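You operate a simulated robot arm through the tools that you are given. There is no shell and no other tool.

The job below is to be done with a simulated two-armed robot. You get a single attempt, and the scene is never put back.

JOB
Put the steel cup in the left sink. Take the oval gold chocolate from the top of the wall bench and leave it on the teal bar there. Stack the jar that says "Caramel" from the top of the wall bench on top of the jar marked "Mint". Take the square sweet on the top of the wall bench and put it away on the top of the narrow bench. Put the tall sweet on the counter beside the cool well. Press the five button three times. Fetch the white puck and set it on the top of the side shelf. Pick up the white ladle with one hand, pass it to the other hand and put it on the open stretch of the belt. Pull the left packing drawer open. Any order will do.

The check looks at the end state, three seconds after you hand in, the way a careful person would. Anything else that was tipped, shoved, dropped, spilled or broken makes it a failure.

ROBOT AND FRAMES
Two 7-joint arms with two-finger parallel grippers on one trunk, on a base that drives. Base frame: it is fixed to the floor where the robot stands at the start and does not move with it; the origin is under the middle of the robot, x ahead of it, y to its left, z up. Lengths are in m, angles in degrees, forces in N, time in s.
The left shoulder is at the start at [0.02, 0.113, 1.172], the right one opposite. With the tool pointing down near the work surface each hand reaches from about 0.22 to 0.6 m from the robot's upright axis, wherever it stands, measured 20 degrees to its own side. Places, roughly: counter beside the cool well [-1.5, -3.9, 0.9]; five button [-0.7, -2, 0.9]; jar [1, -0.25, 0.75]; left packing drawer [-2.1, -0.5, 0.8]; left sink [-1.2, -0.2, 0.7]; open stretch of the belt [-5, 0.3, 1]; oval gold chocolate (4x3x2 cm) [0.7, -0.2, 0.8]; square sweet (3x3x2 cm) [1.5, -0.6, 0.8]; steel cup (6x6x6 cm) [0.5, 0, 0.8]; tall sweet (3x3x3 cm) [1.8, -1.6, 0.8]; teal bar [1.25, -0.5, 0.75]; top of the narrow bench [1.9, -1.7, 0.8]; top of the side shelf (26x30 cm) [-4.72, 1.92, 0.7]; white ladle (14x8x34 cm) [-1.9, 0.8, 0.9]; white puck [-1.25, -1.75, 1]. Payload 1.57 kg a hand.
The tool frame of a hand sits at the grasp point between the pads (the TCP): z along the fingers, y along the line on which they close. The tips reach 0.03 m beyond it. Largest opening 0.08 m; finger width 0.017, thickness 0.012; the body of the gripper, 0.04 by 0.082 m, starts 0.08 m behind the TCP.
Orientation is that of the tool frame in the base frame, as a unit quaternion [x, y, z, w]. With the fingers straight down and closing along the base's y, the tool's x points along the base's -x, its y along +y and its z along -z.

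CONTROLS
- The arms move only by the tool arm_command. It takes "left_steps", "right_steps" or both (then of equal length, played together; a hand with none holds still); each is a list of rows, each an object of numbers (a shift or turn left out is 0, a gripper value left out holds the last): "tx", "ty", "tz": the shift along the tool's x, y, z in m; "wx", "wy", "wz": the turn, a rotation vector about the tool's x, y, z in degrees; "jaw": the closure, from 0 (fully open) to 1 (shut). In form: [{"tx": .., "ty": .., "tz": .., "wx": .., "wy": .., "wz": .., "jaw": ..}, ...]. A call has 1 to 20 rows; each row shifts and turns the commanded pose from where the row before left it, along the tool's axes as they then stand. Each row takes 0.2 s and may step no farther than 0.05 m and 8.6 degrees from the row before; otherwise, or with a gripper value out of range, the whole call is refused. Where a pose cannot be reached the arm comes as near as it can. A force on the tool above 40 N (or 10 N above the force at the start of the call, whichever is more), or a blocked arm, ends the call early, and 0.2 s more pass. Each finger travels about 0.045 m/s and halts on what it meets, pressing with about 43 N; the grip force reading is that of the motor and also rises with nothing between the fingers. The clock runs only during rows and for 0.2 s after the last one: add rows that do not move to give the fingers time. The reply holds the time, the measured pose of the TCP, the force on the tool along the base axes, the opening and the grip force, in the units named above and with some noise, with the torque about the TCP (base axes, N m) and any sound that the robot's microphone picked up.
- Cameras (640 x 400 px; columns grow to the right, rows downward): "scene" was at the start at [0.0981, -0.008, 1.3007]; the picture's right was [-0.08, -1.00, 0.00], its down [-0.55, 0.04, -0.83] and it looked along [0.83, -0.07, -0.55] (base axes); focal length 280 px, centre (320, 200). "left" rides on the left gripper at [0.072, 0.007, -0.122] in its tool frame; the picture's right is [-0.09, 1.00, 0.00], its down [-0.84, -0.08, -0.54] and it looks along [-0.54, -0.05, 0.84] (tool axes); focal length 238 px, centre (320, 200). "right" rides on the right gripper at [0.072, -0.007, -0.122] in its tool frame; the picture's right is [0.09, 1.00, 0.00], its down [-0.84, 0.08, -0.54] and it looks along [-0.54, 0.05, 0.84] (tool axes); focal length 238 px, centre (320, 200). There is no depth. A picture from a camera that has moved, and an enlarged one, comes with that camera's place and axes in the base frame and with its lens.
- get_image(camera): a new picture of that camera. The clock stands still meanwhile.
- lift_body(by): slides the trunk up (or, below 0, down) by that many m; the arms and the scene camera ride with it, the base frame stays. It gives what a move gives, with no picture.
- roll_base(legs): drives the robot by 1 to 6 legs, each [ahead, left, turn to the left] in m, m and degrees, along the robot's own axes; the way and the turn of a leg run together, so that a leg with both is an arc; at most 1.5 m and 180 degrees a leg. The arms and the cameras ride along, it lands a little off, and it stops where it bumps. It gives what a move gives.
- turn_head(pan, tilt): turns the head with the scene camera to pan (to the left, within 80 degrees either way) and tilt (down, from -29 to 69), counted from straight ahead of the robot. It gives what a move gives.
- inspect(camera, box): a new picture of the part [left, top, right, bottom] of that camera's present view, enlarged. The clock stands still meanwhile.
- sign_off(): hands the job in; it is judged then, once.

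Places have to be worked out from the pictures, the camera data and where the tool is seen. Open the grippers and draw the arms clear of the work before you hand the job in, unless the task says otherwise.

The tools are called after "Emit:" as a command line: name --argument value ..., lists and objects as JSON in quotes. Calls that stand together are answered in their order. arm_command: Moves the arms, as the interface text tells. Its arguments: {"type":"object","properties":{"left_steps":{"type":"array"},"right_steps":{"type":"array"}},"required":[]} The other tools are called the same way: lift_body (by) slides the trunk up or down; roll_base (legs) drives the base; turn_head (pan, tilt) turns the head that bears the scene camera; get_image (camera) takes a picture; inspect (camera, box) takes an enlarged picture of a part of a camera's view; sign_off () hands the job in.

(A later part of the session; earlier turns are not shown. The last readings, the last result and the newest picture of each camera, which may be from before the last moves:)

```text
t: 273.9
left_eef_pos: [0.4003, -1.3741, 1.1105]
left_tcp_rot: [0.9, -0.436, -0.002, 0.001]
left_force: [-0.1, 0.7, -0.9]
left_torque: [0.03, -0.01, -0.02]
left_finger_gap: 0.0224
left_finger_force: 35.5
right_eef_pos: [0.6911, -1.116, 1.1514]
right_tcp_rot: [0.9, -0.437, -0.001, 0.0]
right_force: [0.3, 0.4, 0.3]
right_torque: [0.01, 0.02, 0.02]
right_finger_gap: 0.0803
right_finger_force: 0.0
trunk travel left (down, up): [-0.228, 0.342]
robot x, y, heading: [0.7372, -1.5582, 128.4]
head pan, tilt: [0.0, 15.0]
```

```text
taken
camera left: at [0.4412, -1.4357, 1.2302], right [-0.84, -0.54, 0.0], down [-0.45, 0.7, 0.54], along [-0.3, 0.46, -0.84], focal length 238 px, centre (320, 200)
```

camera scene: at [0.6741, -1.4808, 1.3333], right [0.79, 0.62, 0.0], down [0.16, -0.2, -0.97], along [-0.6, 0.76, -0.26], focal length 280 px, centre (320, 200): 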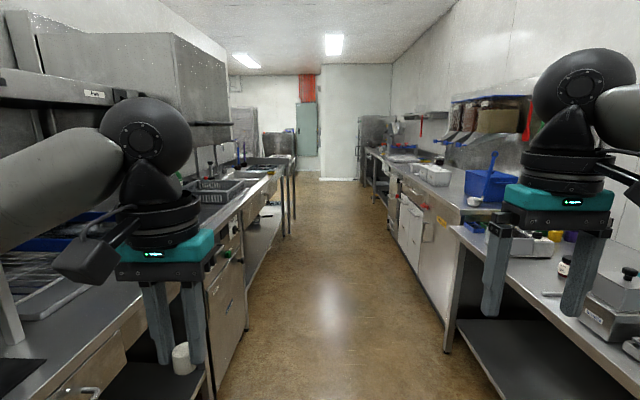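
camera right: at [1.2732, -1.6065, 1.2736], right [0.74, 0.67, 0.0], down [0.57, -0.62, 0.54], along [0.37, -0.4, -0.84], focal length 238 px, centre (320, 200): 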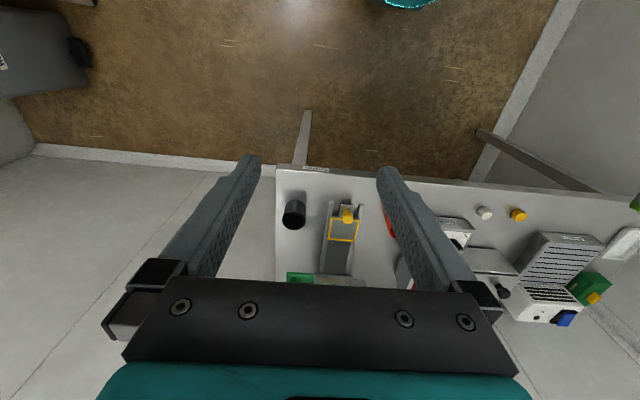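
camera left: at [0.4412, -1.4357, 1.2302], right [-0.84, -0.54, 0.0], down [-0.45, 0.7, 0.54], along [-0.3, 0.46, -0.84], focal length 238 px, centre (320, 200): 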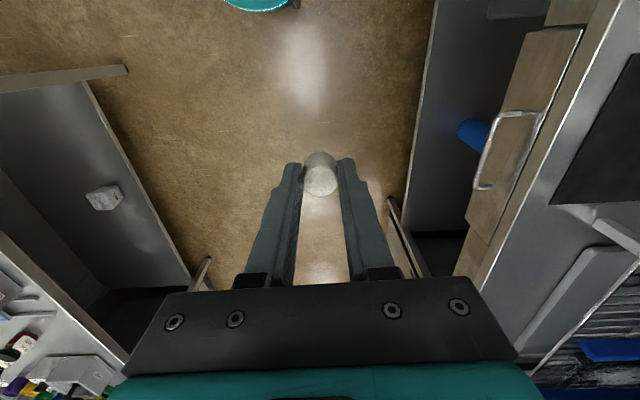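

I'm slightly near the rack side, so I shift 0.1 m right, straighten, and drive forward down the aisle.

Emit:
roll_base --legs '[[0, -0.1, -1.5], [1.4, 0, 0], [1.3, 0, 0]]'

Emit:
get_image --camera "scene"

Emit:
turn_head --pan 50 --tilt 25

Emit:
get_image --camera "scene"

```text
t: 287.8
left_eef_pos: [-1.1148, 0.8641, 1.1096]
left_tcp_rot: [0.892, -0.452, -0.002, 0.001]
left_force: [0.1, -0.3, 0.2]
left_torque: [0.0, 0.02, -0.04]
left_finger_gap: 0.0223
left_finger_force: 35.1
right_eef_pos: [-0.8135, 1.1143, 1.1518]
right_tcp_rot: [0.892, -0.453, -0.001, -0.001]
right_force: [0.8, 0.0, -0.1]
right_torque: [0.0, -0.04, 0.02]
right_finger_gap: 0.08
right_finger_force: 0.0
trunk travel left (down, up): [-0.228, 0.342]
robot x, y, heading: [-0.7829, 0.6667, 126.2]
head pan, tilt: [0.0, 15.0]
```

```text
taken
camera scene: at [-0.8444, 0.7503, 1.3334], right [0.81, 0.59, 0.0], down [0.15, -0.21, -0.97], along [-0.57, 0.78, -0.26], focal length 280 px, centre (320, 200)
```

scene: 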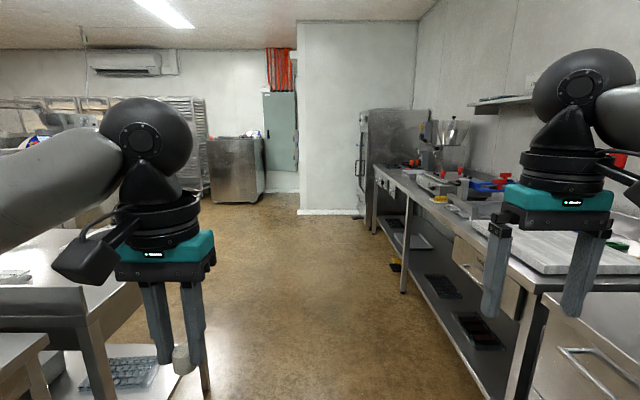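

```text
t: 289.0
left_eef_pos: [-1.1147, 0.8664, 1.11]
left_tcp_rot: [0.892, -0.452, -0.003, 0.001]
left_force: [-0.2, 0.1, 0.1]
left_torque: [0.02, -0.02, 0.01]
left_finger_gap: 0.0227
left_finger_force: 35.1
right_eef_pos: [-0.8156, 1.1133, 1.1514]
right_tcp_rot: [0.892, -0.453, -0.001, 0.0]
right_force: [0.1, 1.2, -0.7]
right_torque: [0.01, -0.02, -0.02]
right_finger_gap: 0.0801
right_finger_force: 0.0
trunk travel left (down, up): [-0.228, 0.342]
robot x, y, heading: [-0.7797, 0.6656, 126.2]
head pan, tilt: [50.0, 25.0]
```

```text
taken
camera scene: at [-0.881, 0.6809, 1.3172], right [0.07, 1.0, 0.0], down [0.42, -0.03, -0.91], along [-0.9, 0.06, -0.42], focal length 280 px, centre (320, 200)
```

scene: 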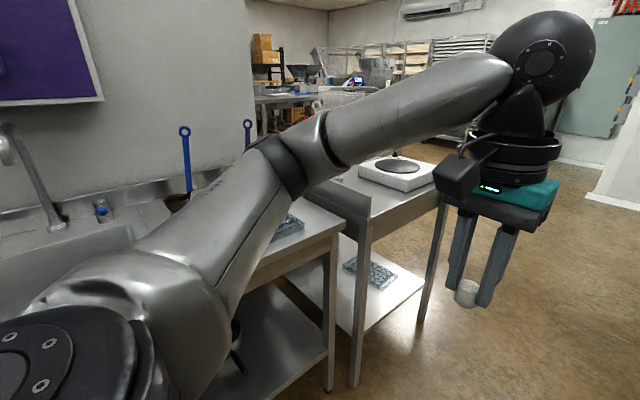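

Open floor ahead. Drive 1.5 m more to pass the end table, then look left.

Emit:
roll_base --legs '[[1.5, 0, 0.7]]'

Emit:
turn_head --pan 75 --tilt 20

Emit:
get_image --camera "scene"

Emit:
turn_head --pan 25 --tilt 15

Emit:
get_image --camera "scene"

```text
t: 296.5
left_eef_pos: [-2.0393, 2.067, 1.1105]
left_tcp_rot: [0.899, -0.437, -0.003, 0.001]
left_force: [0.3, 0.8, -0.1]
left_torque: [-0.03, 0.0, 0.0]
left_finger_gap: 0.0229
left_finger_force: 35.3
right_eef_pos: [-1.7472, 2.3243, 1.1508]
right_tcp_rot: [0.899, -0.438, 0.0, -0.001]
right_force: [-0.1, -0.1, 0.2]
right_torque: [0.03, -0.01, 0.05]
right_finger_gap: 0.08
right_finger_force: 0.0
trunk travel left (down, up): [-0.228, 0.342]
robot x, y, heading: [-1.6977, 1.8801, 128.3]
head pan, tilt: [50.0, 25.0]
```

```text
t: 297.4
left_eef_pos: [-2.04, 2.0677, 1.1099]
left_tcp_rot: [0.899, -0.438, -0.002, 0.0]
left_force: [0.5, 0.0, 0.2]
left_torque: [-0.02, -0.04, 0.03]
left_finger_gap: 0.0227
left_finger_force: 35.4
right_eef_pos: [-1.7484, 2.3256, 1.1513]
right_tcp_rot: [0.899, -0.439, -0.001, 0.0]
right_force: [-0.3, -1.2, 0.1]
right_torque: [-0.01, 0.0, -0.02]
right_finger_gap: 0.08
right_finger_force: 0.0
trunk travel left (down, up): [-0.228, 0.342]
robot x, y, heading: [-1.7014, 1.8798, 128.0]
head pan, tilt: [75.0, 20.0]
```

```text
taken
camera scene: at [-1.7943, 1.8507, 1.3252], right [-0.39, 0.92, 0.0], down [0.31, 0.13, -0.94], along [-0.86, -0.37, -0.34], focal length 280 px, centre (320, 200)
```

scene: 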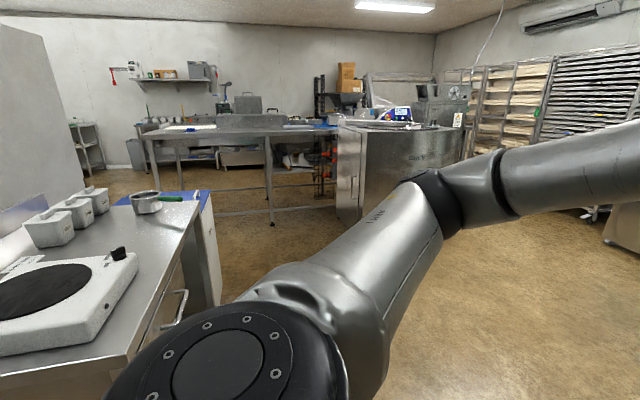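

```text
t: 298.6
left_eef_pos: [-2.0394, 2.0671, 1.1091]
left_tcp_rot: [0.9, -0.437, -0.002, 0.001]
left_force: [0.0, 0.3, -0.4]
left_torque: [-0.02, -0.01, 0.02]
left_finger_gap: 0.0228
left_finger_force: 35.0
right_eef_pos: [-1.7474, 2.3247, 1.1525]
right_tcp_rot: [0.899, -0.439, -0.001, 0.0]
right_force: [0.4, 0.5, 0.0]
right_torque: [0.01, 0.0, 0.02]
right_finger_gap: 0.08
right_finger_force: 0.0
trunk travel left (down, up): [-0.228, 0.342]
robot x, y, heading: [-1.6999, 1.8816, 128.0]
head pan, tilt: [25.0, 15.0]
```

```text
taken
camera scene: at [-1.7919, 1.9293, 1.3334], right [0.45, 0.89, 0.0], down [0.23, -0.12, -0.97], along [-0.86, 0.44, -0.26], focal length 280 px, centre (320, 200)
```

scene: 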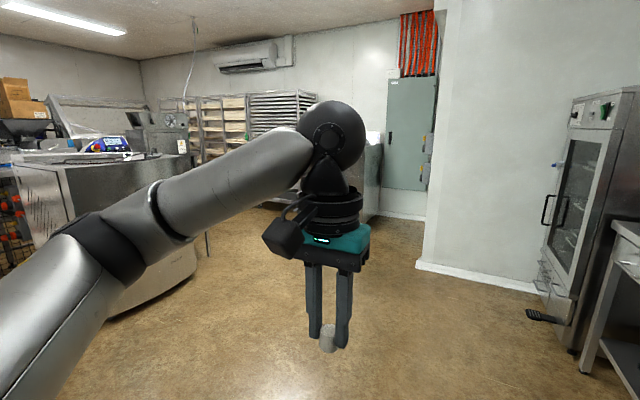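

I turn left to face the other room's direction and survey.

Emit:
roll_base --legs '[[0, 0, 89]]'

Emit:
turn_head --pan 0 --tilt 20

Emit:
get_image --camera "scene"

Emit:
turn_head --pan 50 --tilt 25

Emit:
get_image --camera "scene"

Emit:
turn_head --pan -50 --tilt 20

Emit:
get_image --camera "scene"

```text
t: 302.7
left_eef_pos: [-1.9036, 1.5495, 1.1089]
left_tcp_rot: [0.952, 0.307, -0.001, 0.002]
left_force: [0.7, 0.2, -0.6]
left_torque: [0.01, -0.02, 0.01]
left_finger_gap: 0.0226
left_finger_force: 35.6
right_eef_pos: [-2.1491, 1.8528, 1.1514]
right_tcp_rot: [0.952, 0.307, -0.001, 0.0]
right_force: [-0.4, -0.1, 0.2]
right_torque: [0.02, -0.01, 0.0]
right_finger_gap: 0.0801
right_finger_force: 0.0
trunk travel left (down, up): [-0.228, 0.342]
robot x, y, heading: [-1.701, 1.8762, -144.4]
head pan, tilt: [25.0, 15.0]
```

```text
t: 303.6
left_eef_pos: [-1.9032, 1.5492, 1.1096]
left_tcp_rot: [0.952, 0.307, -0.002, 0.002]
left_force: [0.7, 0.2, -1.2]
left_torque: [-0.01, 0.02, -0.01]
left_finger_gap: 0.0227
left_finger_force: 34.9
right_eef_pos: [-2.1493, 1.8519, 1.1521]
right_tcp_rot: [0.952, 0.306, -0.001, 0.0]
right_force: [-0.2, 0.2, -0.2]
right_torque: [-0.02, 0.0, 0.01]
right_finger_gap: 0.0799
right_finger_force: 0.1
trunk travel left (down, up): [-0.228, 0.342]
robot x, y, heading: [-1.7042, 1.8835, -144.3]
head pan, tilt: [0.0, 20.0]
```

```text
taken
camera scene: at [-1.786, 1.8189, 1.3253], right [-0.58, 0.81, 0.0], down [0.28, 0.2, -0.94], along [-0.76, -0.55, -0.34], focal length 280 px, centre (320, 200)
```

scene: 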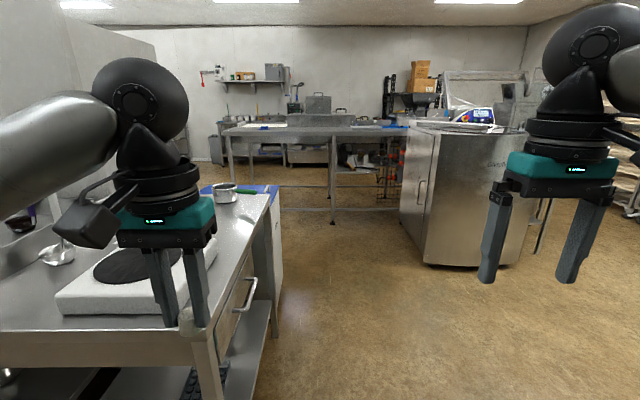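

```text
t: 304.8
left_eef_pos: [-1.9024, 1.55, 1.1101]
left_tcp_rot: [0.951, 0.308, -0.001, 0.002]
left_force: [-0.5, -0.2, 0.3]
left_torque: [0.0, -0.02, 0.01]
left_finger_gap: 0.0228
left_finger_force: 35.2
right_eef_pos: [-2.1477, 1.8516, 1.152]
right_tcp_rot: [0.952, 0.306, -0.001, 0.001]
right_force: [-0.8, -0.4, -0.2]
right_torque: [-0.03, 0.0, -0.03]
right_finger_gap: 0.0801
right_finger_force: 0.1
trunk travel left (down, up): [-0.228, 0.342]
robot x, y, heading: [-1.6985, 1.8801, -144.3]
head pan, tilt: [50.0, 25.0]
```

```text
taken
camera scene: at [-1.7174, 1.7815, 1.3172], right [-1.0, 0.07, 0.0], down [0.03, 0.42, -0.91], along [-0.07, -0.9, -0.42], focal length 280 px, centre (320, 200)
```

scene: 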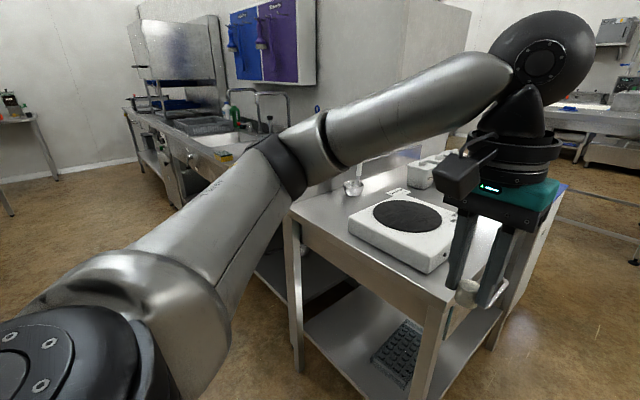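

```text
t: 306.5
left_eef_pos: [-1.903, 1.5491, 1.1095]
left_tcp_rot: [0.952, 0.307, -0.001, 0.002]
left_force: [-0.3, -0.3, 0.4]
left_torque: [0.01, 0.0, -0.01]
left_finger_gap: 0.0227
left_finger_force: 35.2
right_eef_pos: [-2.1482, 1.8521, 1.1512]
right_tcp_rot: [0.952, 0.307, 0.0, 0.001]
right_force: [0.2, 0.2, -0.6]
right_torque: [0.0, -0.04, -0.02]
right_finger_gap: 0.08
right_finger_force: 0.2
trunk travel left (down, up): [-0.228, 0.342]
robot x, y, heading: [-1.7026, 1.8778, -144.5]
head pan, tilt: [-50.0, 20.0]
```

```text
taken
camera scene: at [-1.8008, 1.8962, 1.3252], right [0.25, 0.97, 0.0], down [0.33, -0.08, -0.94], along [-0.91, 0.23, -0.34], focal length 280 px, centre (320, 200)
```

scene: 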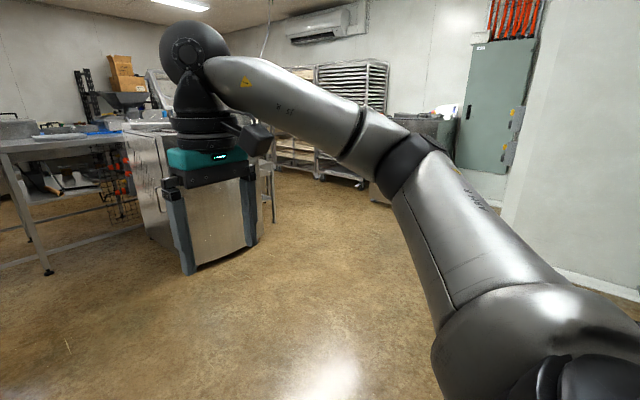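

I see the turntable table on my left and the enrober on the right, with a ~1.1 m passage between. I move right a bit and go forward through it, then look left.

Emit:
roll_base --legs '[[0, -0.28, 1.3], [1.4, 0, 0]]'

Emit:
turn_head --pan 60 --tilt 22

Emit:
get_image --camera "scene"

Emit:
turn_head --pan 0 --tilt 22

Emit:
get_image --camera "scene"

```text
t: 315.0
left_eef_pos: [-3.1813, 0.9577, 1.109]
left_tcp_rot: [0.951, 0.308, -0.002, 0.003]
left_force: [-0.6, -0.2, 0.2]
left_torque: [0.02, 0.02, 0.01]
left_finger_gap: 0.0225
left_finger_force: 34.9
right_eef_pos: [-3.4264, 1.2591, 1.1517]
right_tcp_rot: [0.952, 0.307, -0.001, 0.0]
right_force: [0.7, 0.0, 0.0]
right_torque: [0.0, -0.04, 0.01]
right_finger_gap: 0.08
right_finger_force: 0.1
trunk travel left (down, up): [-0.228, 0.342]
robot x, y, heading: [-2.9851, 1.2874, -144.3]
head pan, tilt: [-50.0, 20.0]
```

```text
t: 316.9
left_eef_pos: [-3.1806, 0.9574, 1.1088]
left_tcp_rot: [0.951, 0.309, 0.0, 0.003]
left_force: [-0.7, 0.2, -1.1]
left_torque: [0.0, 0.0, -0.05]
left_finger_gap: 0.0226
left_finger_force: 35.5
right_eef_pos: [-3.427, 1.2595, 1.1516]
right_tcp_rot: [0.952, 0.307, -0.002, -0.001]
right_force: [-0.1, -0.2, -0.2]
right_torque: [0.0, -0.01, 0.02]
right_finger_gap: 0.08
right_finger_force: 0.1
trunk travel left (down, up): [-0.228, 0.342]
robot x, y, heading: [-2.9799, 1.2834, -144.1]
head pan, tilt: [60.0, 22.0]
```

```text
taken
camera scene: at [-2.979, 1.1887, 1.322], right [-0.99, -0.1, 0.0], down [-0.04, 0.37, -0.93], along [0.09, -0.92, -0.37], focal length 280 px, centre (320, 200)
```

scene: 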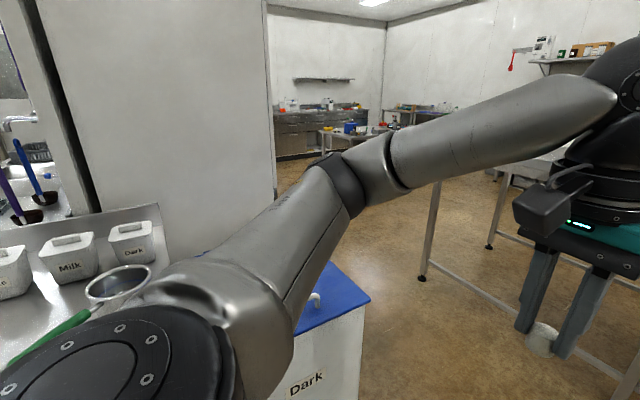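

```text
t: 318.1
left_eef_pos: [-3.1801, 0.9578, 1.1087]
left_tcp_rot: [0.951, 0.308, -0.001, 0.002]
left_force: [0.0, 0.4, -0.5]
left_torque: [0.01, -0.02, 0.02]
left_finger_gap: 0.0228
left_finger_force: 35.3
right_eef_pos: [-3.4259, 1.2587, 1.1519]
right_tcp_rot: [0.951, 0.308, -0.001, 0.0]
right_force: [-0.4, -0.5, 0.0]
right_torque: [-0.02, 0.02, 0.02]
right_finger_gap: 0.0799
right_finger_force: 0.0
trunk travel left (down, up): [-0.228, 0.342]
robot x, y, heading: [-2.9736, 1.2893, -144.2]
head pan, tilt: [0.0, 22.0]
```

```text
taken
camera scene: at [-3.0635, 1.2266, 1.322], right [-0.59, 0.81, 0.0], down [0.3, 0.22, -0.93], along [-0.75, -0.54, -0.37], focal length 280 px, centre (320, 200)
```

scene: 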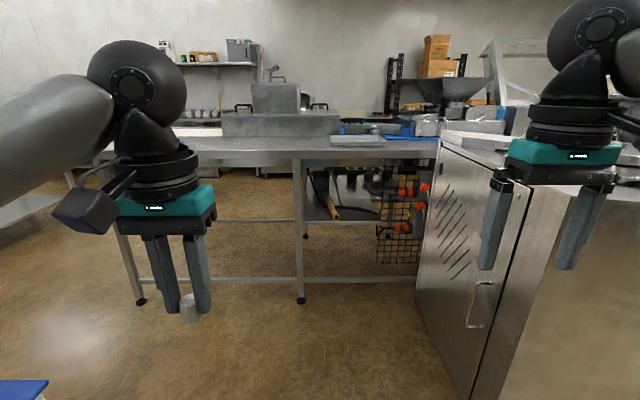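

A bin is on the floor to my left, a long table ahead. I go forward 0.75 m into the corridor, then turn left to face along it.

Emit:
roll_base --legs '[[0.75, 0.05, 0], [0, 0, 91]]'

Emit:
get_image --camera "scene"

Emit:
turn_head --pan 50 --tilt 22

Emit:
get_image --camera "scene"

Emit:
turn_head --pan -50 --tilt 22

Emit:
get_image --camera "scene"

```text
t: 326.1
left_eef_pos: [-3.2436, 0.5984, 1.1088]
left_tcp_rot: [0.457, 0.89, 0.0, 0.002]
left_force: [0.9, 0.2, -0.3]
left_torque: [0.01, -0.01, 0.0]
left_finger_gap: 0.0226
left_finger_force: 35.0
right_eef_pos: [-3.5448, 0.3532, 1.1516]
right_tcp_rot: [0.457, 0.889, 0.0, 0.001]
right_force: [0.1, 0.6, -0.8]
right_torque: [-0.01, -0.01, 0.0]
right_finger_gap: 0.08
right_finger_force: 0.0
trunk travel left (down, up): [-0.228, 0.342]
robot x, y, heading: [-3.5713, 0.7996, -54.5]
head pan, tilt: [0.0, 22.0]
```

```text
taken
camera scene: at [-3.5128, 0.715, 1.322], right [-0.81, -0.58, 0.0], down [-0.22, 0.3, -0.93], along [0.54, -0.75, -0.37], focal length 280 px, centre (320, 200)
```

scene: 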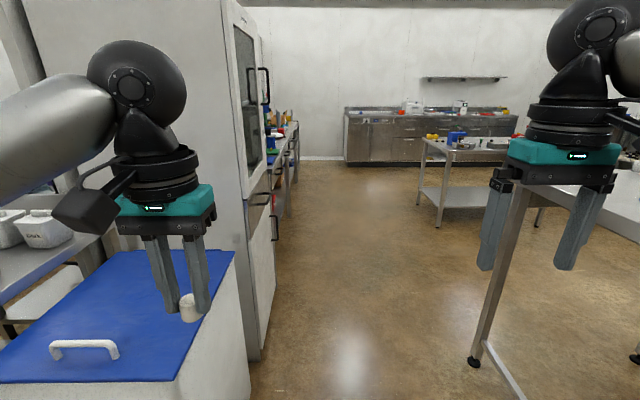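

```text
t: 327.3
left_eef_pos: [-3.2429, 0.5978, 1.1099]
left_tcp_rot: [0.457, 0.89, 0.001, 0.002]
left_force: [0.1, -0.2, 0.2]
left_torque: [0.01, -0.01, -0.03]
left_finger_gap: 0.0227
left_finger_force: 35.7
right_eef_pos: [-3.5446, 0.3528, 1.1522]
right_tcp_rot: [0.457, 0.89, -0.001, 0.001]
right_force: [-0.5, 0.0, -0.7]
right_torque: [-0.01, 0.0, 0.01]
right_finger_gap: 0.0799
right_finger_force: 0.1
trunk travel left (down, up): [-0.228, 0.342]
robot x, y, heading: [-3.5754, 0.7973, -54.0]
head pan, tilt: [50.0, 22.0]
```

```text
taken
camera scene: at [-3.4744, 0.7833, 1.322], right [-0.08, -1.0, 0.0], down [-0.37, 0.03, -0.93], along [0.92, -0.07, -0.37], focal length 280 px, centre (320, 200)
```

scene: 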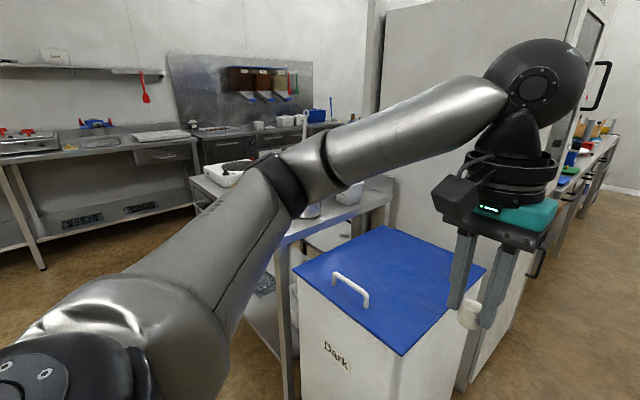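

```text
t: 329.1
left_eef_pos: [-3.2422, 0.5986, 1.1101]
left_tcp_rot: [0.456, 0.89, -0.001, 0.003]
left_force: [-0.9, 0.6, -0.1]
left_torque: [0.0, 0.0, -0.01]
left_finger_gap: 0.0226
left_finger_force: 35.6
right_eef_pos: [-3.5439, 0.3538, 1.1508]
right_tcp_rot: [0.457, 0.889, 0.0, 0.001]
right_force: [1.2, 0.1, -0.1]
right_torque: [0.02, -0.01, -0.01]
right_finger_gap: 0.0802
right_finger_force: 0.1
trunk travel left (down, up): [-0.228, 0.342]
robot x, y, heading: [-3.5726, 0.7994, -54.2]
head pan, tilt: [-50.0, 22.0]
```

```text
taken
camera scene: at [-3.5899, 0.7005, 1.322], right [-0.97, 0.25, 0.0], down [0.09, 0.36, -0.93], along [-0.23, -0.9, -0.37], focal length 280 px, centre (320, 200)
```

scene: 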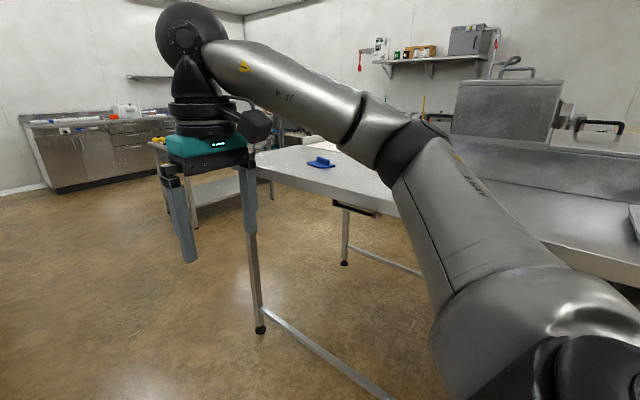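

The corridor runs between the fridge/counters (left) and tables (right). I shift right 0.28 m to its middle, straighten, and drive forward.

Emit:
roll_base --legs '[[0, -0.28, 1.1], [1.4, 0, 0]]'

Emit:
turn_head --pan 0 --tilt 18

Emit:
get_image --camera "scene"

Emit:
turn_head --pan 55 --tilt 22

Emit:
get_image --camera "scene"

```text
t: 337.6
left_eef_pos: [-2.6349, -0.6985, 1.1098]
left_tcp_rot: [0.457, 0.889, 0.001, 0.003]
left_force: [0.3, -0.5, -1.1]
left_torque: [0.03, 0.02, -0.01]
left_finger_gap: 0.0226
left_finger_force: 35.2
right_eef_pos: [-2.9375, -0.9429, 1.1517]
right_tcp_rot: [0.458, 0.889, 0.0, 0.001]
right_force: [-0.1, -0.7, 0.1]
right_torque: [-0.05, -0.03, 0.01]
right_finger_gap: 0.0799
right_finger_force: 0.1
trunk travel left (down, up): [-0.228, 0.342]
robot x, y, heading: [-2.9622, -0.4946, -54.7]
head pan, tilt: [-50.0, 22.0]
```

```text
t: 338.8
left_eef_pos: [-2.6342, -0.6979, 1.1103]
left_tcp_rot: [0.457, 0.889, 0.001, 0.002]
left_force: [0.3, 0.9, 0.1]
left_torque: [-0.02, 0.0, -0.02]
left_finger_gap: 0.0225
left_finger_force: 35.0
right_eef_pos: [-2.9383, -0.9425, 1.1518]
right_tcp_rot: [0.458, 0.889, -0.001, 0.001]
right_force: [0.2, 0.4, -0.8]
right_torque: [0.0, -0.01, 0.03]
right_finger_gap: 0.08
right_finger_force: 0.0
trunk travel left (down, up): [-0.228, 0.342]
robot x, y, heading: [-2.9622, -0.4961, -54.6]
head pan, tilt: [0.0, 18.0]
```

```text
taken
camera scene: at [-2.9043, -0.5805, 1.3285], right [-0.81, -0.58, 0.0], down [-0.18, 0.25, -0.95], along [0.55, -0.77, -0.31], focal length 280 px, centre (320, 200)
```

scene: 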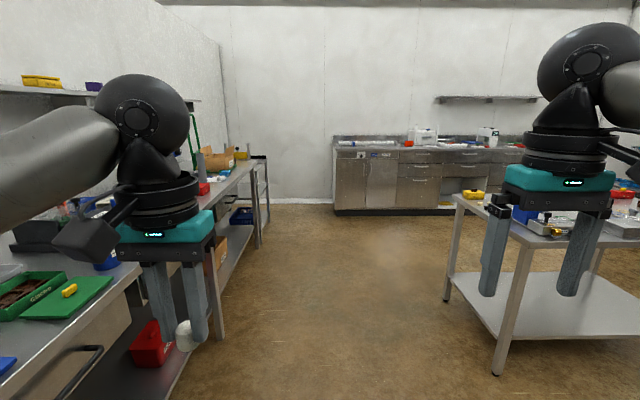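

```text
t: 340.0
left_eef_pos: [-2.6336, -0.6974, 1.1094]
left_tcp_rot: [0.457, 0.889, 0.001, 0.002]
left_force: [-0.3, -0.6, 0.4]
left_torque: [-0.02, 0.03, 0.0]
left_finger_gap: 0.0226
left_finger_force: 34.9
right_eef_pos: [-2.9375, -0.9416, 1.1514]
right_tcp_rot: [0.457, 0.889, 0.0, 0.001]
right_force: [0.2, 0.1, -0.6]
right_torque: [0.0, 0.0, 0.01]
right_finger_gap: 0.08
right_finger_force: 0.0
trunk travel left (down, up): [-0.228, 0.342]
robot x, y, heading: [-2.9627, -0.4975, -54.3]
head pan, tilt: [55.0, 22.0]
```

```text
taken
camera scene: at [-2.8657, -0.5038, 1.322], right [0.01, -1.0, 0.0], down [-0.37, 0.0, -0.93], along [0.93, 0.01, -0.37], focal length 280 px, centre (320, 200)
```

scene: 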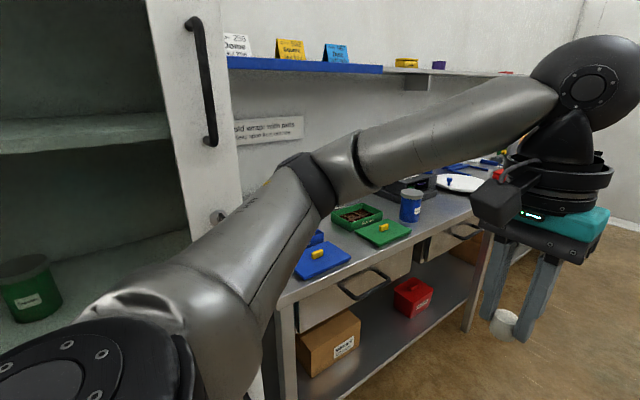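

Robot is centred in the corridor; packing table with drawers on my left. I continue forward toward the far counter.

Emit:
roll_base --legs '[[0, -0.06, 1.2], [1.4, 0, 0.3], [1.1, 0, 0.3]]'

Emit:
turn_head --pan -25 --tilt 25

Emit:
get_image --camera "scene"

Emit:
turn_head --pan 65 --tilt 25

Emit:
get_image --camera "scene"

```text
t: 352.8
left_eef_pos: [-1.1426, -2.6947, 1.109]
left_tcp_rot: [0.435, 0.9, 0.001, 0.002]
left_force: [0.5, 0.1, -0.2]
left_torque: [0.01, -0.05, 0.03]
left_finger_gap: 0.0226
left_finger_force: 35.3
right_eef_pos: [-1.435, -2.9528, 1.1513]
right_tcp_rot: [0.437, 0.899, -0.001, 0.001]
right_force: [-0.1, 0.4, -0.5]
right_torque: [-0.03, 0.0, 0.01]
right_finger_gap: 0.08
right_finger_force: 0.0
trunk travel left (down, up): [-0.228, 0.342]
robot x, y, heading: [-1.4815, -2.5075, -51.7]
head pan, tilt: [55.0, 22.0]
```

```text
t: 354.3
left_eef_pos: [-1.1434, -2.6939, 1.1087]
left_tcp_rot: [0.436, 0.9, 0.002, 0.003]
left_force: [0.9, -0.1, -0.2]
left_torque: [0.0, 0.0, -0.03]
left_finger_gap: 0.0225
left_finger_force: 34.6
right_eef_pos: [-1.4336, -2.953, 1.1515]
right_tcp_rot: [0.436, 0.9, 0.001, 0.001]
right_force: [-0.3, -0.5, 0.1]
right_torque: [0.0, 0.02, -0.04]
right_finger_gap: 0.0799
right_finger_force: 0.1
trunk travel left (down, up): [-0.228, 0.342]
robot x, y, heading: [-1.4824, -2.5069, -51.6]
head pan, tilt: [-25.0, 25.0]
```

```text
taken
camera scene: at [-1.4547, -2.606, 1.3172], right [-0.97, -0.23, 0.0], down [-0.1, 0.41, -0.91], along [0.21, -0.88, -0.42], focal length 280 px, centre (320, 200)
```

scene: 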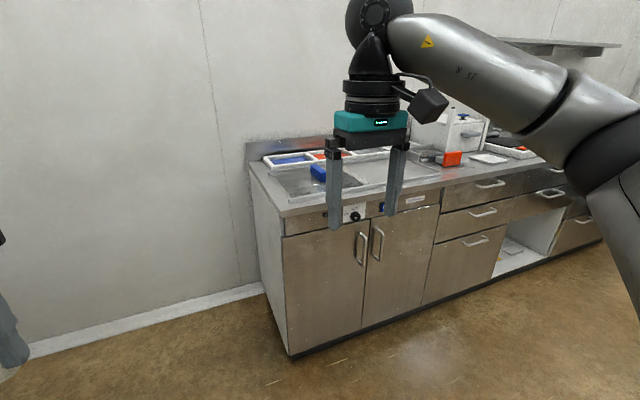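

```text
t: 356.0
left_eef_pos: [-1.1427, -2.6935, 1.1098]
left_tcp_rot: [0.436, 0.9, 0.001, 0.002]
left_force: [-1.0, 0.3, 0.3]
left_torque: [-0.01, 0.02, -0.01]
left_finger_gap: 0.0225
left_finger_force: 34.8
right_eef_pos: [-1.4349, -2.9532, 1.1509]
right_tcp_rot: [0.437, 0.9, -0.001, 0.001]
right_force: [-0.9, 0.4, 0.1]
right_torque: [0.02, 0.02, -0.01]
right_finger_gap: 0.0798
right_finger_force: 0.0
trunk travel left (down, up): [-0.228, 0.342]
robot x, y, heading: [-1.4828, -2.5094, -51.8]
head pan, tilt: [65.0, 25.0]
```

```text
taken
camera scene: at [-1.3862, -2.4952, 1.3171], right [0.23, -0.97, 0.0], down [-0.41, -0.1, -0.91], along [0.88, 0.21, -0.42], focal length 280 px, centre (320, 200)
```

scene: 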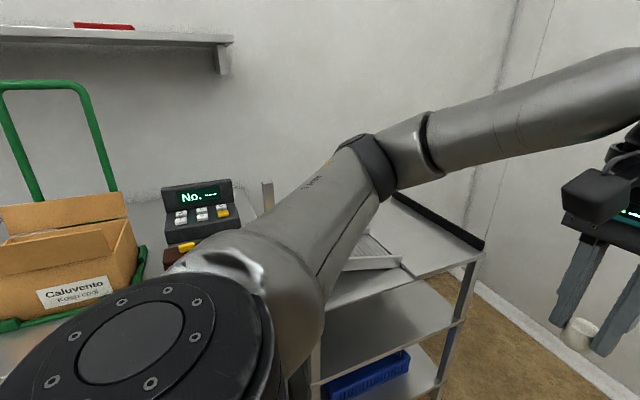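

The keypad with the number display is to my left (five button). Ahead-right is the counter with the cool well. I strafe right in front of it and look.

Emit:
roll_base --legs '[[0, 0, -1.4], [0.2, -0.72, 0]]'

Emit:
turn_head --pan 0 --tilt 35

Emit:
get_image --camera "scene"

Emit:
get_image --camera "left"

```text
t: 360.4
left_eef_pos: [-1.6046, -3.2929, 1.1098]
left_tcp_rot: [0.452, 0.892, 0.0, 0.002]
left_force: [-0.7, -0.4, -0.2]
left_torque: [-0.04, 0.01, -0.01]
left_finger_gap: 0.0224
left_finger_force: 35.5
right_eef_pos: [-1.9062, -3.5412, 1.1511]
right_tcp_rot: [0.454, 0.891, -0.001, 0.001]
right_force: [0.1, -0.3, -0.7]
right_torque: [0.01, -0.01, -0.02]
right_finger_gap: 0.08
right_finger_force: 0.0
trunk travel left (down, up): [-0.228, 0.342]
robot x, y, heading: [-1.9388, -3.0936, -53.8]
head pan, tilt: [65.0, 25.0]
```

```text
t: 361.7
left_eef_pos: [-1.6045, -3.2932, 1.1096]
left_tcp_rot: [0.453, 0.892, 0.001, 0.003]
left_force: [0.1, -0.4, -0.2]
left_torque: [0.06, 0.0, 0.01]
left_finger_gap: 0.0225
left_finger_force: 35.1
right_eef_pos: [-1.9055, -3.5407, 1.1519]
right_tcp_rot: [0.453, 0.892, -0.001, 0.001]
right_force: [0.4, 0.2, -0.4]
right_torque: [0.0, 0.01, 0.03]
right_finger_gap: 0.0801
right_finger_force: 0.1
trunk travel left (down, up): [-0.228, 0.342]
robot x, y, heading: [-1.9341, -3.0986, -54.1]
head pan, tilt: [0.0, 35.0]
```

```text
taken
camera scene: at [-1.8786, -3.1741, 1.3014], right [-0.81, -0.59, 0.0], down [-0.34, 0.46, -0.82], along [0.48, -0.66, -0.57], focal length 280 px, centre (320, 200)
```

scene: 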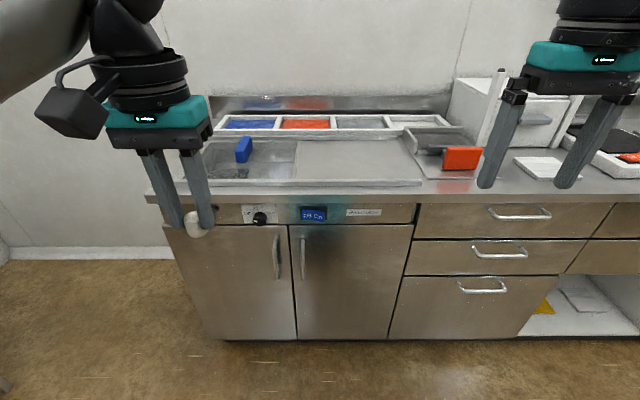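

```text
taken
camera left: at [-1.6413, -3.2311, 1.2302], right [0.86, 0.51, 0.0], down [0.43, -0.72, 0.54], along [0.28, -0.47, -0.84], focal length 238 px, centre (320, 200)
```

left: 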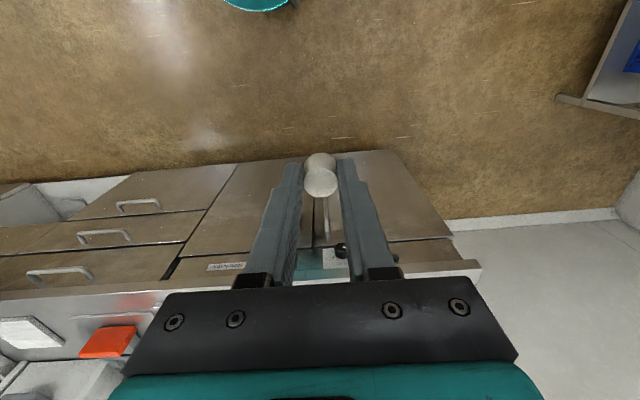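

Emit:
inspect --camera "scene" --box '[140, 80, 480, 240]'

Emit:
inspect --camera "scene" --box '[400, 60, 640, 230]'

```text
1.88 times, centred on (310, 160) of scene
camera zoom: at [-1.8786, -3.1741, 1.3014], right [-0.81, -0.59, 0.0], down [-0.34, 0.46, -0.82], along [0.48, -0.66, -0.57], focal length 528 px, centre (339, 275)
```

zoom: 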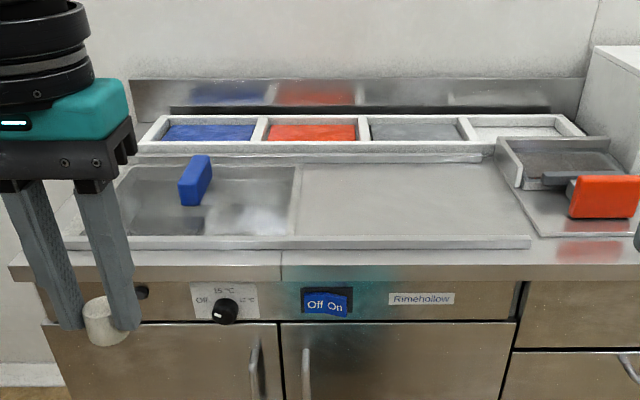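

```text
2.35 times, centred on (520, 145) of scene
camera zoom: at [-1.8786, -3.1741, 1.3014], right [-0.81, -0.59, 0.0], down [-0.34, 0.46, -0.82], along [0.48, -0.66, -0.57], focal length 660 px, centre (-151, 329)
```

zoom: 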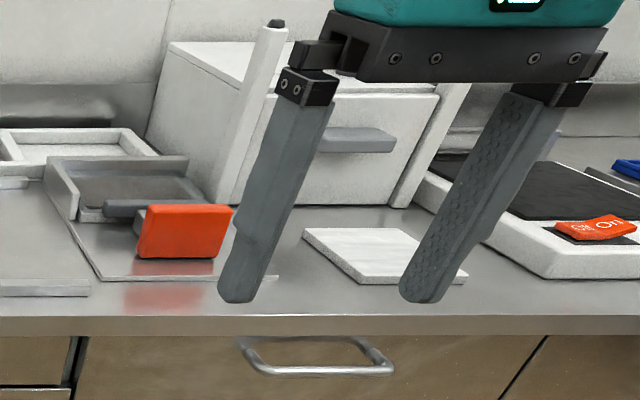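

The flat counter area right of the covered well matches the target location (≈[-1.5,-3.9]). I approach 0.36 m and shift right 0.2 m so the left hand can place there.

Emit:
roll_base --legs '[[0.2, -0.2, 1], [0.15, 0, 0]]'

Emit:
turn_head --pan 0 --tilt 45

Emit:
get_image --camera "scene"

Emit:
get_image --camera "left"

```text
t: 364.6
left_eef_pos: [-1.5508, -3.684, 1.1089]
left_tcp_rot: [0.443, 0.896, 0.001, 0.003]
left_force: [-0.6, -0.8, -0.2]
left_torque: [0.01, 0.03, -0.01]
left_finger_gap: 0.0228
left_finger_force: 36.1
right_eef_pos: [-1.8458, -3.9396, 1.1507]
right_tcp_rot: [0.443, 0.896, -0.001, 0.0]
right_force: [0.1, -0.5, 0.1]
right_torque: [0.0, 0.0, 0.02]
right_finger_gap: 0.0797
right_finger_force: 0.1
trunk travel left (down, up): [-0.228, 0.342]
robot x, y, heading: [-1.8857, -3.4929, -52.6]
head pan, tilt: [0.0, 35.0]
```

```text
t: 365.4
left_eef_pos: [-1.5506, -3.6844, 1.1094]
left_tcp_rot: [0.443, 0.897, 0.001, 0.002]
left_force: [0.3, 0.7, -0.2]
left_torque: [0.0, -0.01, 0.0]
left_finger_gap: 0.0226
left_finger_force: 35.6
right_eef_pos: [-1.8462, -3.9389, 1.1514]
right_tcp_rot: [0.443, 0.896, -0.001, 0.001]
right_force: [-0.1, -0.1, 0.5]
right_torque: [-0.02, -0.01, 0.03]
right_finger_gap: 0.08
right_finger_force: 0.0
trunk travel left (down, up): [-0.228, 0.342]
robot x, y, heading: [-1.8889, -3.4931, -52.6]
head pan, tilt: [0.0, 45.0]
```

```text
taken
camera scene: at [-1.8319, -3.5661, 1.2866], right [-0.79, -0.61, 0.0], down [-0.43, 0.56, -0.71], along [0.43, -0.56, -0.71], focal length 280 px, centre (320, 200)
```

scene: 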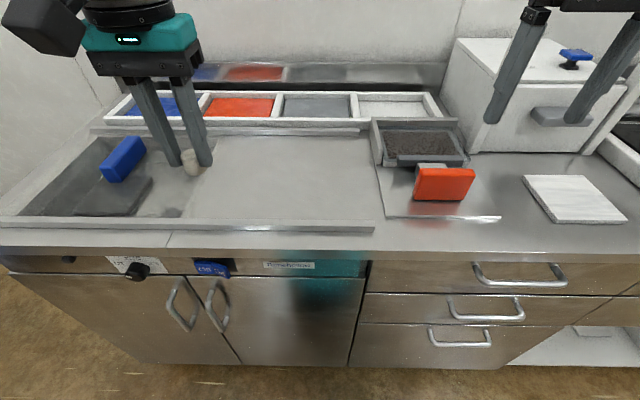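

```text
taken
camera left: at [-1.5894, -3.6232, 1.2302], right [0.85, 0.53, 0.0], down [0.44, -0.71, 0.54], along [0.29, -0.46, -0.84], focal length 238 px, centre (320, 200)
```

left: 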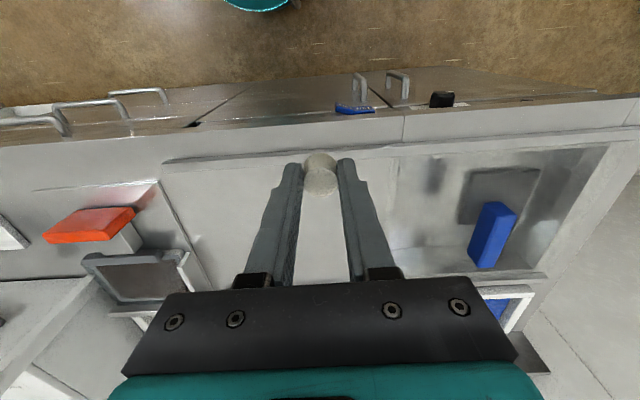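

The well is the recess on the left; the flat counter right of it spans fwd 0.42–0.71 m. I move the sweet over its middle and lower gradually.

Emit:
arm_command --left_steps '[{"tx": -0.0375, "ty": -0.0225}, {"tx": -0.0375, "ty": -0.0225}, {"tx": -0.0375, "ty": -0.0225}, {"tx": -0.0375, "ty": -0.0225}, {"tz": 0.04}, {"tz": 0.04}, {"tz": 0.04}, {}]'

Emit:
get_image --camera "left"

Emit:
get_image --camera "scene"

```text
t: 367.2
left_eef_pos: [-1.5306, -3.8551, 0.9885]
left_tcp_rot: [0.443, 0.896, 0.0, 0.003]
left_force: [-0.2, -0.1, 0.1]
left_torque: [-0.01, 0.03, 0.0]
left_finger_gap: 0.0225
left_finger_force: 35.0
right_eef_pos: [-1.8473, -3.9372, 1.152]
right_tcp_rot: [0.443, 0.897, 0.0, 0.001]
right_force: [-0.3, 0.3, 0.2]
right_torque: [0.03, -0.01, -0.03]
right_finger_gap: 0.0797
right_finger_force: 0.0
trunk travel left (down, up): [-0.228, 0.342]
robot x, y, heading: [-1.8861, -3.4934, -52.6]
head pan, tilt: [0.0, 45.0]
```

```text
taken
camera left: at [-1.5691, -3.7948, 1.1088], right [0.85, 0.53, 0.0], down [0.44, -0.71, 0.55], along [0.29, -0.46, -0.84], focal length 238 px, centre (320, 200)
```

left: 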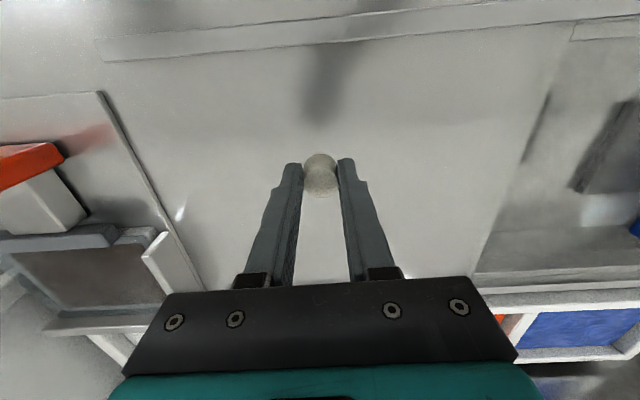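

```text
taken
camera scene: at [-1.832, -3.566, 1.2866], right [-0.79, -0.61, 0.0], down [-0.43, 0.56, -0.71], along [0.43, -0.56, -0.71], focal length 280 px, centre (320, 200)
```

scene: 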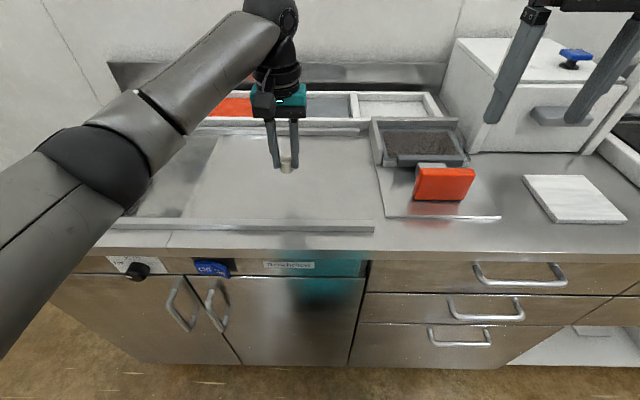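

Position is good and elbow clears. Lower further and feel for the surface.

Emit:
arm_command --left_steps '[{"tz": 0.02}, {"tz": 0.012}, {}]'

Emit:
inspect --camera "scene" --box '[240, 120, 340, 200]'

Emit:
arm_command --left_steps '[{"tz": 0.005}, {"tz": 0.004}, {}]'

```text
t: 368.0
left_eef_pos: [-1.5303, -3.858, 0.9583]
left_tcp_rot: [0.443, 0.896, 0.0, 0.002]
left_force: [-0.2, 0.4, 1.1]
left_torque: [0.04, -0.03, -0.01]
left_finger_gap: 0.0223
left_finger_force: 35.1
right_eef_pos: [-1.8466, -3.9381, 1.1517]
right_tcp_rot: [0.443, 0.897, 0.0, 0.001]
right_force: [0.0, 0.4, -0.2]
right_torque: [-0.02, 0.01, 0.0]
right_finger_gap: 0.0796
right_finger_force: 0.1
trunk travel left (down, up): [-0.228, 0.342]
robot x, y, heading: [-1.8856, -3.4923, -52.6]
head pan, tilt: [0.0, 45.0]
```

```text
5.00 times, centred on (290, 160) of scene
camera zoom: at [-1.832, -3.566, 1.2866], right [-0.79, -0.61, 0.0], down [-0.43, 0.56, -0.71], along [0.43, -0.56, -0.71], focal length 1402 px, centre (470, 400)
```

zoom: 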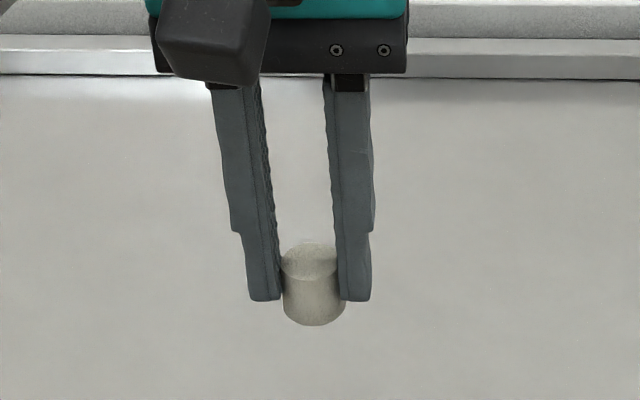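

```text
t: 368.8
left_eef_pos: [-1.5309, -3.8585, 0.949]
left_tcp_rot: [0.443, 0.896, 0.001, 0.002]
left_force: [-0.3, 0.5, -0.5]
left_torque: [0.03, 0.02, 0.0]
left_finger_gap: 0.0228
left_finger_force: 35.1
right_eef_pos: [-1.8466, -3.9376, 1.1513]
right_tcp_rot: [0.443, 0.896, -0.001, 0.001]
right_force: [0.7, 0.1, -0.4]
right_torque: [0.02, 0.03, -0.02]
right_finger_gap: 0.0802
right_finger_force: 0.1
trunk travel left (down, up): [-0.228, 0.342]
robot x, y, heading: [-1.8877, -3.4931, -52.5]
head pan, tilt: [0.0, 45.0]
```

Emit:
arm_command --left_steps '[{"tz": 0.003}, {}]'

Emit:
arm_command --left_steps '[{"tz": 0.003}, {}]'

Emit:
arm_command --left_steps '[{"tz": 0.003}, {}]'

```text
t: 369.4
left_eef_pos: [-1.5307, -3.8575, 0.9474]
left_tcp_rot: [0.443, 0.896, 0.001, 0.003]
left_force: [0.2, 0.1, 0.5]
left_torque: [0.01, 0.0, -0.01]
left_finger_gap: 0.0224
left_finger_force: 34.5
right_eef_pos: [-1.8457, -3.9382, 1.1514]
right_tcp_rot: [0.443, 0.897, -0.001, 0.0]
right_force: [0.1, -0.7, -0.5]
right_torque: [0.0, -0.02, 0.02]
right_finger_gap: 0.0799
right_finger_force: 0.2
trunk travel left (down, up): [-0.228, 0.342]
robot x, y, heading: [-1.886, -3.4943, -52.7]
head pan, tilt: [0.0, 45.0]
```

```text
t: 370.0
left_eef_pos: [-1.5305, -3.8569, 0.9429]
left_tcp_rot: [0.443, 0.897, 0.001, 0.002]
left_force: [0.7, -0.1, -0.8]
left_torque: [0.01, 0.0, 0.03]
left_finger_gap: 0.0226
left_finger_force: 35.1
right_eef_pos: [-1.8461, -3.9385, 1.152]
right_tcp_rot: [0.443, 0.896, 0.0, 0.001]
right_force: [0.1, 0.0, 1.2]
right_torque: [0.0, -0.02, 0.0]
right_finger_gap: 0.08
right_finger_force: 0.1
trunk travel left (down, up): [-0.228, 0.342]
robot x, y, heading: [-1.8882, -3.4938, -52.9]
head pan, tilt: [0.0, 45.0]
```

```text
t: 370.6
left_eef_pos: [-1.53, -3.8581, 0.9399]
left_tcp_rot: [0.443, 0.896, 0.001, 0.002]
left_force: [0.0, -1.3, -0.5]
left_torque: [-0.01, -0.01, -0.02]
left_finger_gap: 0.0229
left_finger_force: 35.4
right_eef_pos: [-1.8466, -3.9375, 1.1513]
right_tcp_rot: [0.443, 0.897, -0.001, 0.001]
right_force: [0.5, -0.5, -0.3]
right_torque: [0.0, -0.02, -0.04]
right_finger_gap: 0.08
right_finger_force: 0.1
trunk travel left (down, up): [-0.228, 0.342]
robot x, y, heading: [-1.8874, -3.494, -52.5]
head pan, tilt: [0.0, 45.0]
```

Emit:
arm_command --left_steps '[{"tz": 0.003}, {}]'

Emit:
arm_command --left_steps '[{"tz": 0.003}, {}]'

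Emit:
inspect --camera "scene" --box '[240, 120, 340, 200]'

```text
t: 371.2
left_eef_pos: [-1.5309, -3.8575, 0.9365]
left_tcp_rot: [0.443, 0.896, 0.001, 0.002]
left_force: [-0.8, -0.1, -0.1]
left_torque: [-0.01, 0.0, 0.01]
left_finger_gap: 0.0224
left_finger_force: 35.6
right_eef_pos: [-1.8471, -3.9383, 1.1519]
right_tcp_rot: [0.443, 0.896, 0.0, 0.001]
right_force: [-0.5, 0.2, 0.9]
right_torque: [0.01, 0.0, -0.01]
right_finger_gap: 0.0801
right_finger_force: 0.0
trunk travel left (down, up): [-0.228, 0.342]
robot x, y, heading: [-1.8873, -3.4934, -52.9]
head pan, tilt: [0.0, 45.0]
```

```text
t: 371.8
left_eef_pos: [-1.5306, -3.8579, 0.9342]
left_tcp_rot: [0.443, 0.897, 0.002, 0.001]
left_force: [0.1, 0.1, -0.1]
left_torque: [-0.02, -0.01, 0.01]
left_finger_gap: 0.0224
left_finger_force: 35.0
right_eef_pos: [-1.8463, -3.9382, 1.1519]
right_tcp_rot: [0.443, 0.897, 0.0, 0.001]
right_force: [0.6, 1.4, 0.2]
right_torque: [-0.05, 0.01, 0.01]
right_finger_gap: 0.0802
right_finger_force: 0.1
trunk travel left (down, up): [-0.228, 0.342]
robot x, y, heading: [-1.8868, -3.4936, -52.6]
head pan, tilt: [0.0, 45.0]
```

```text
5.00 times, centred on (290, 160) of scene
camera zoom: at [-1.832, -3.566, 1.2866], right [-0.79, -0.61, 0.0], down [-0.43, 0.56, -0.71], along [0.43, -0.56, -0.71], focal length 1402 px, centre (470, 400)
```

zoom: 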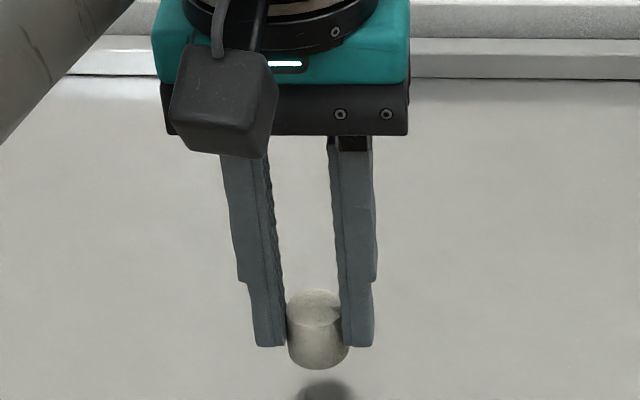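

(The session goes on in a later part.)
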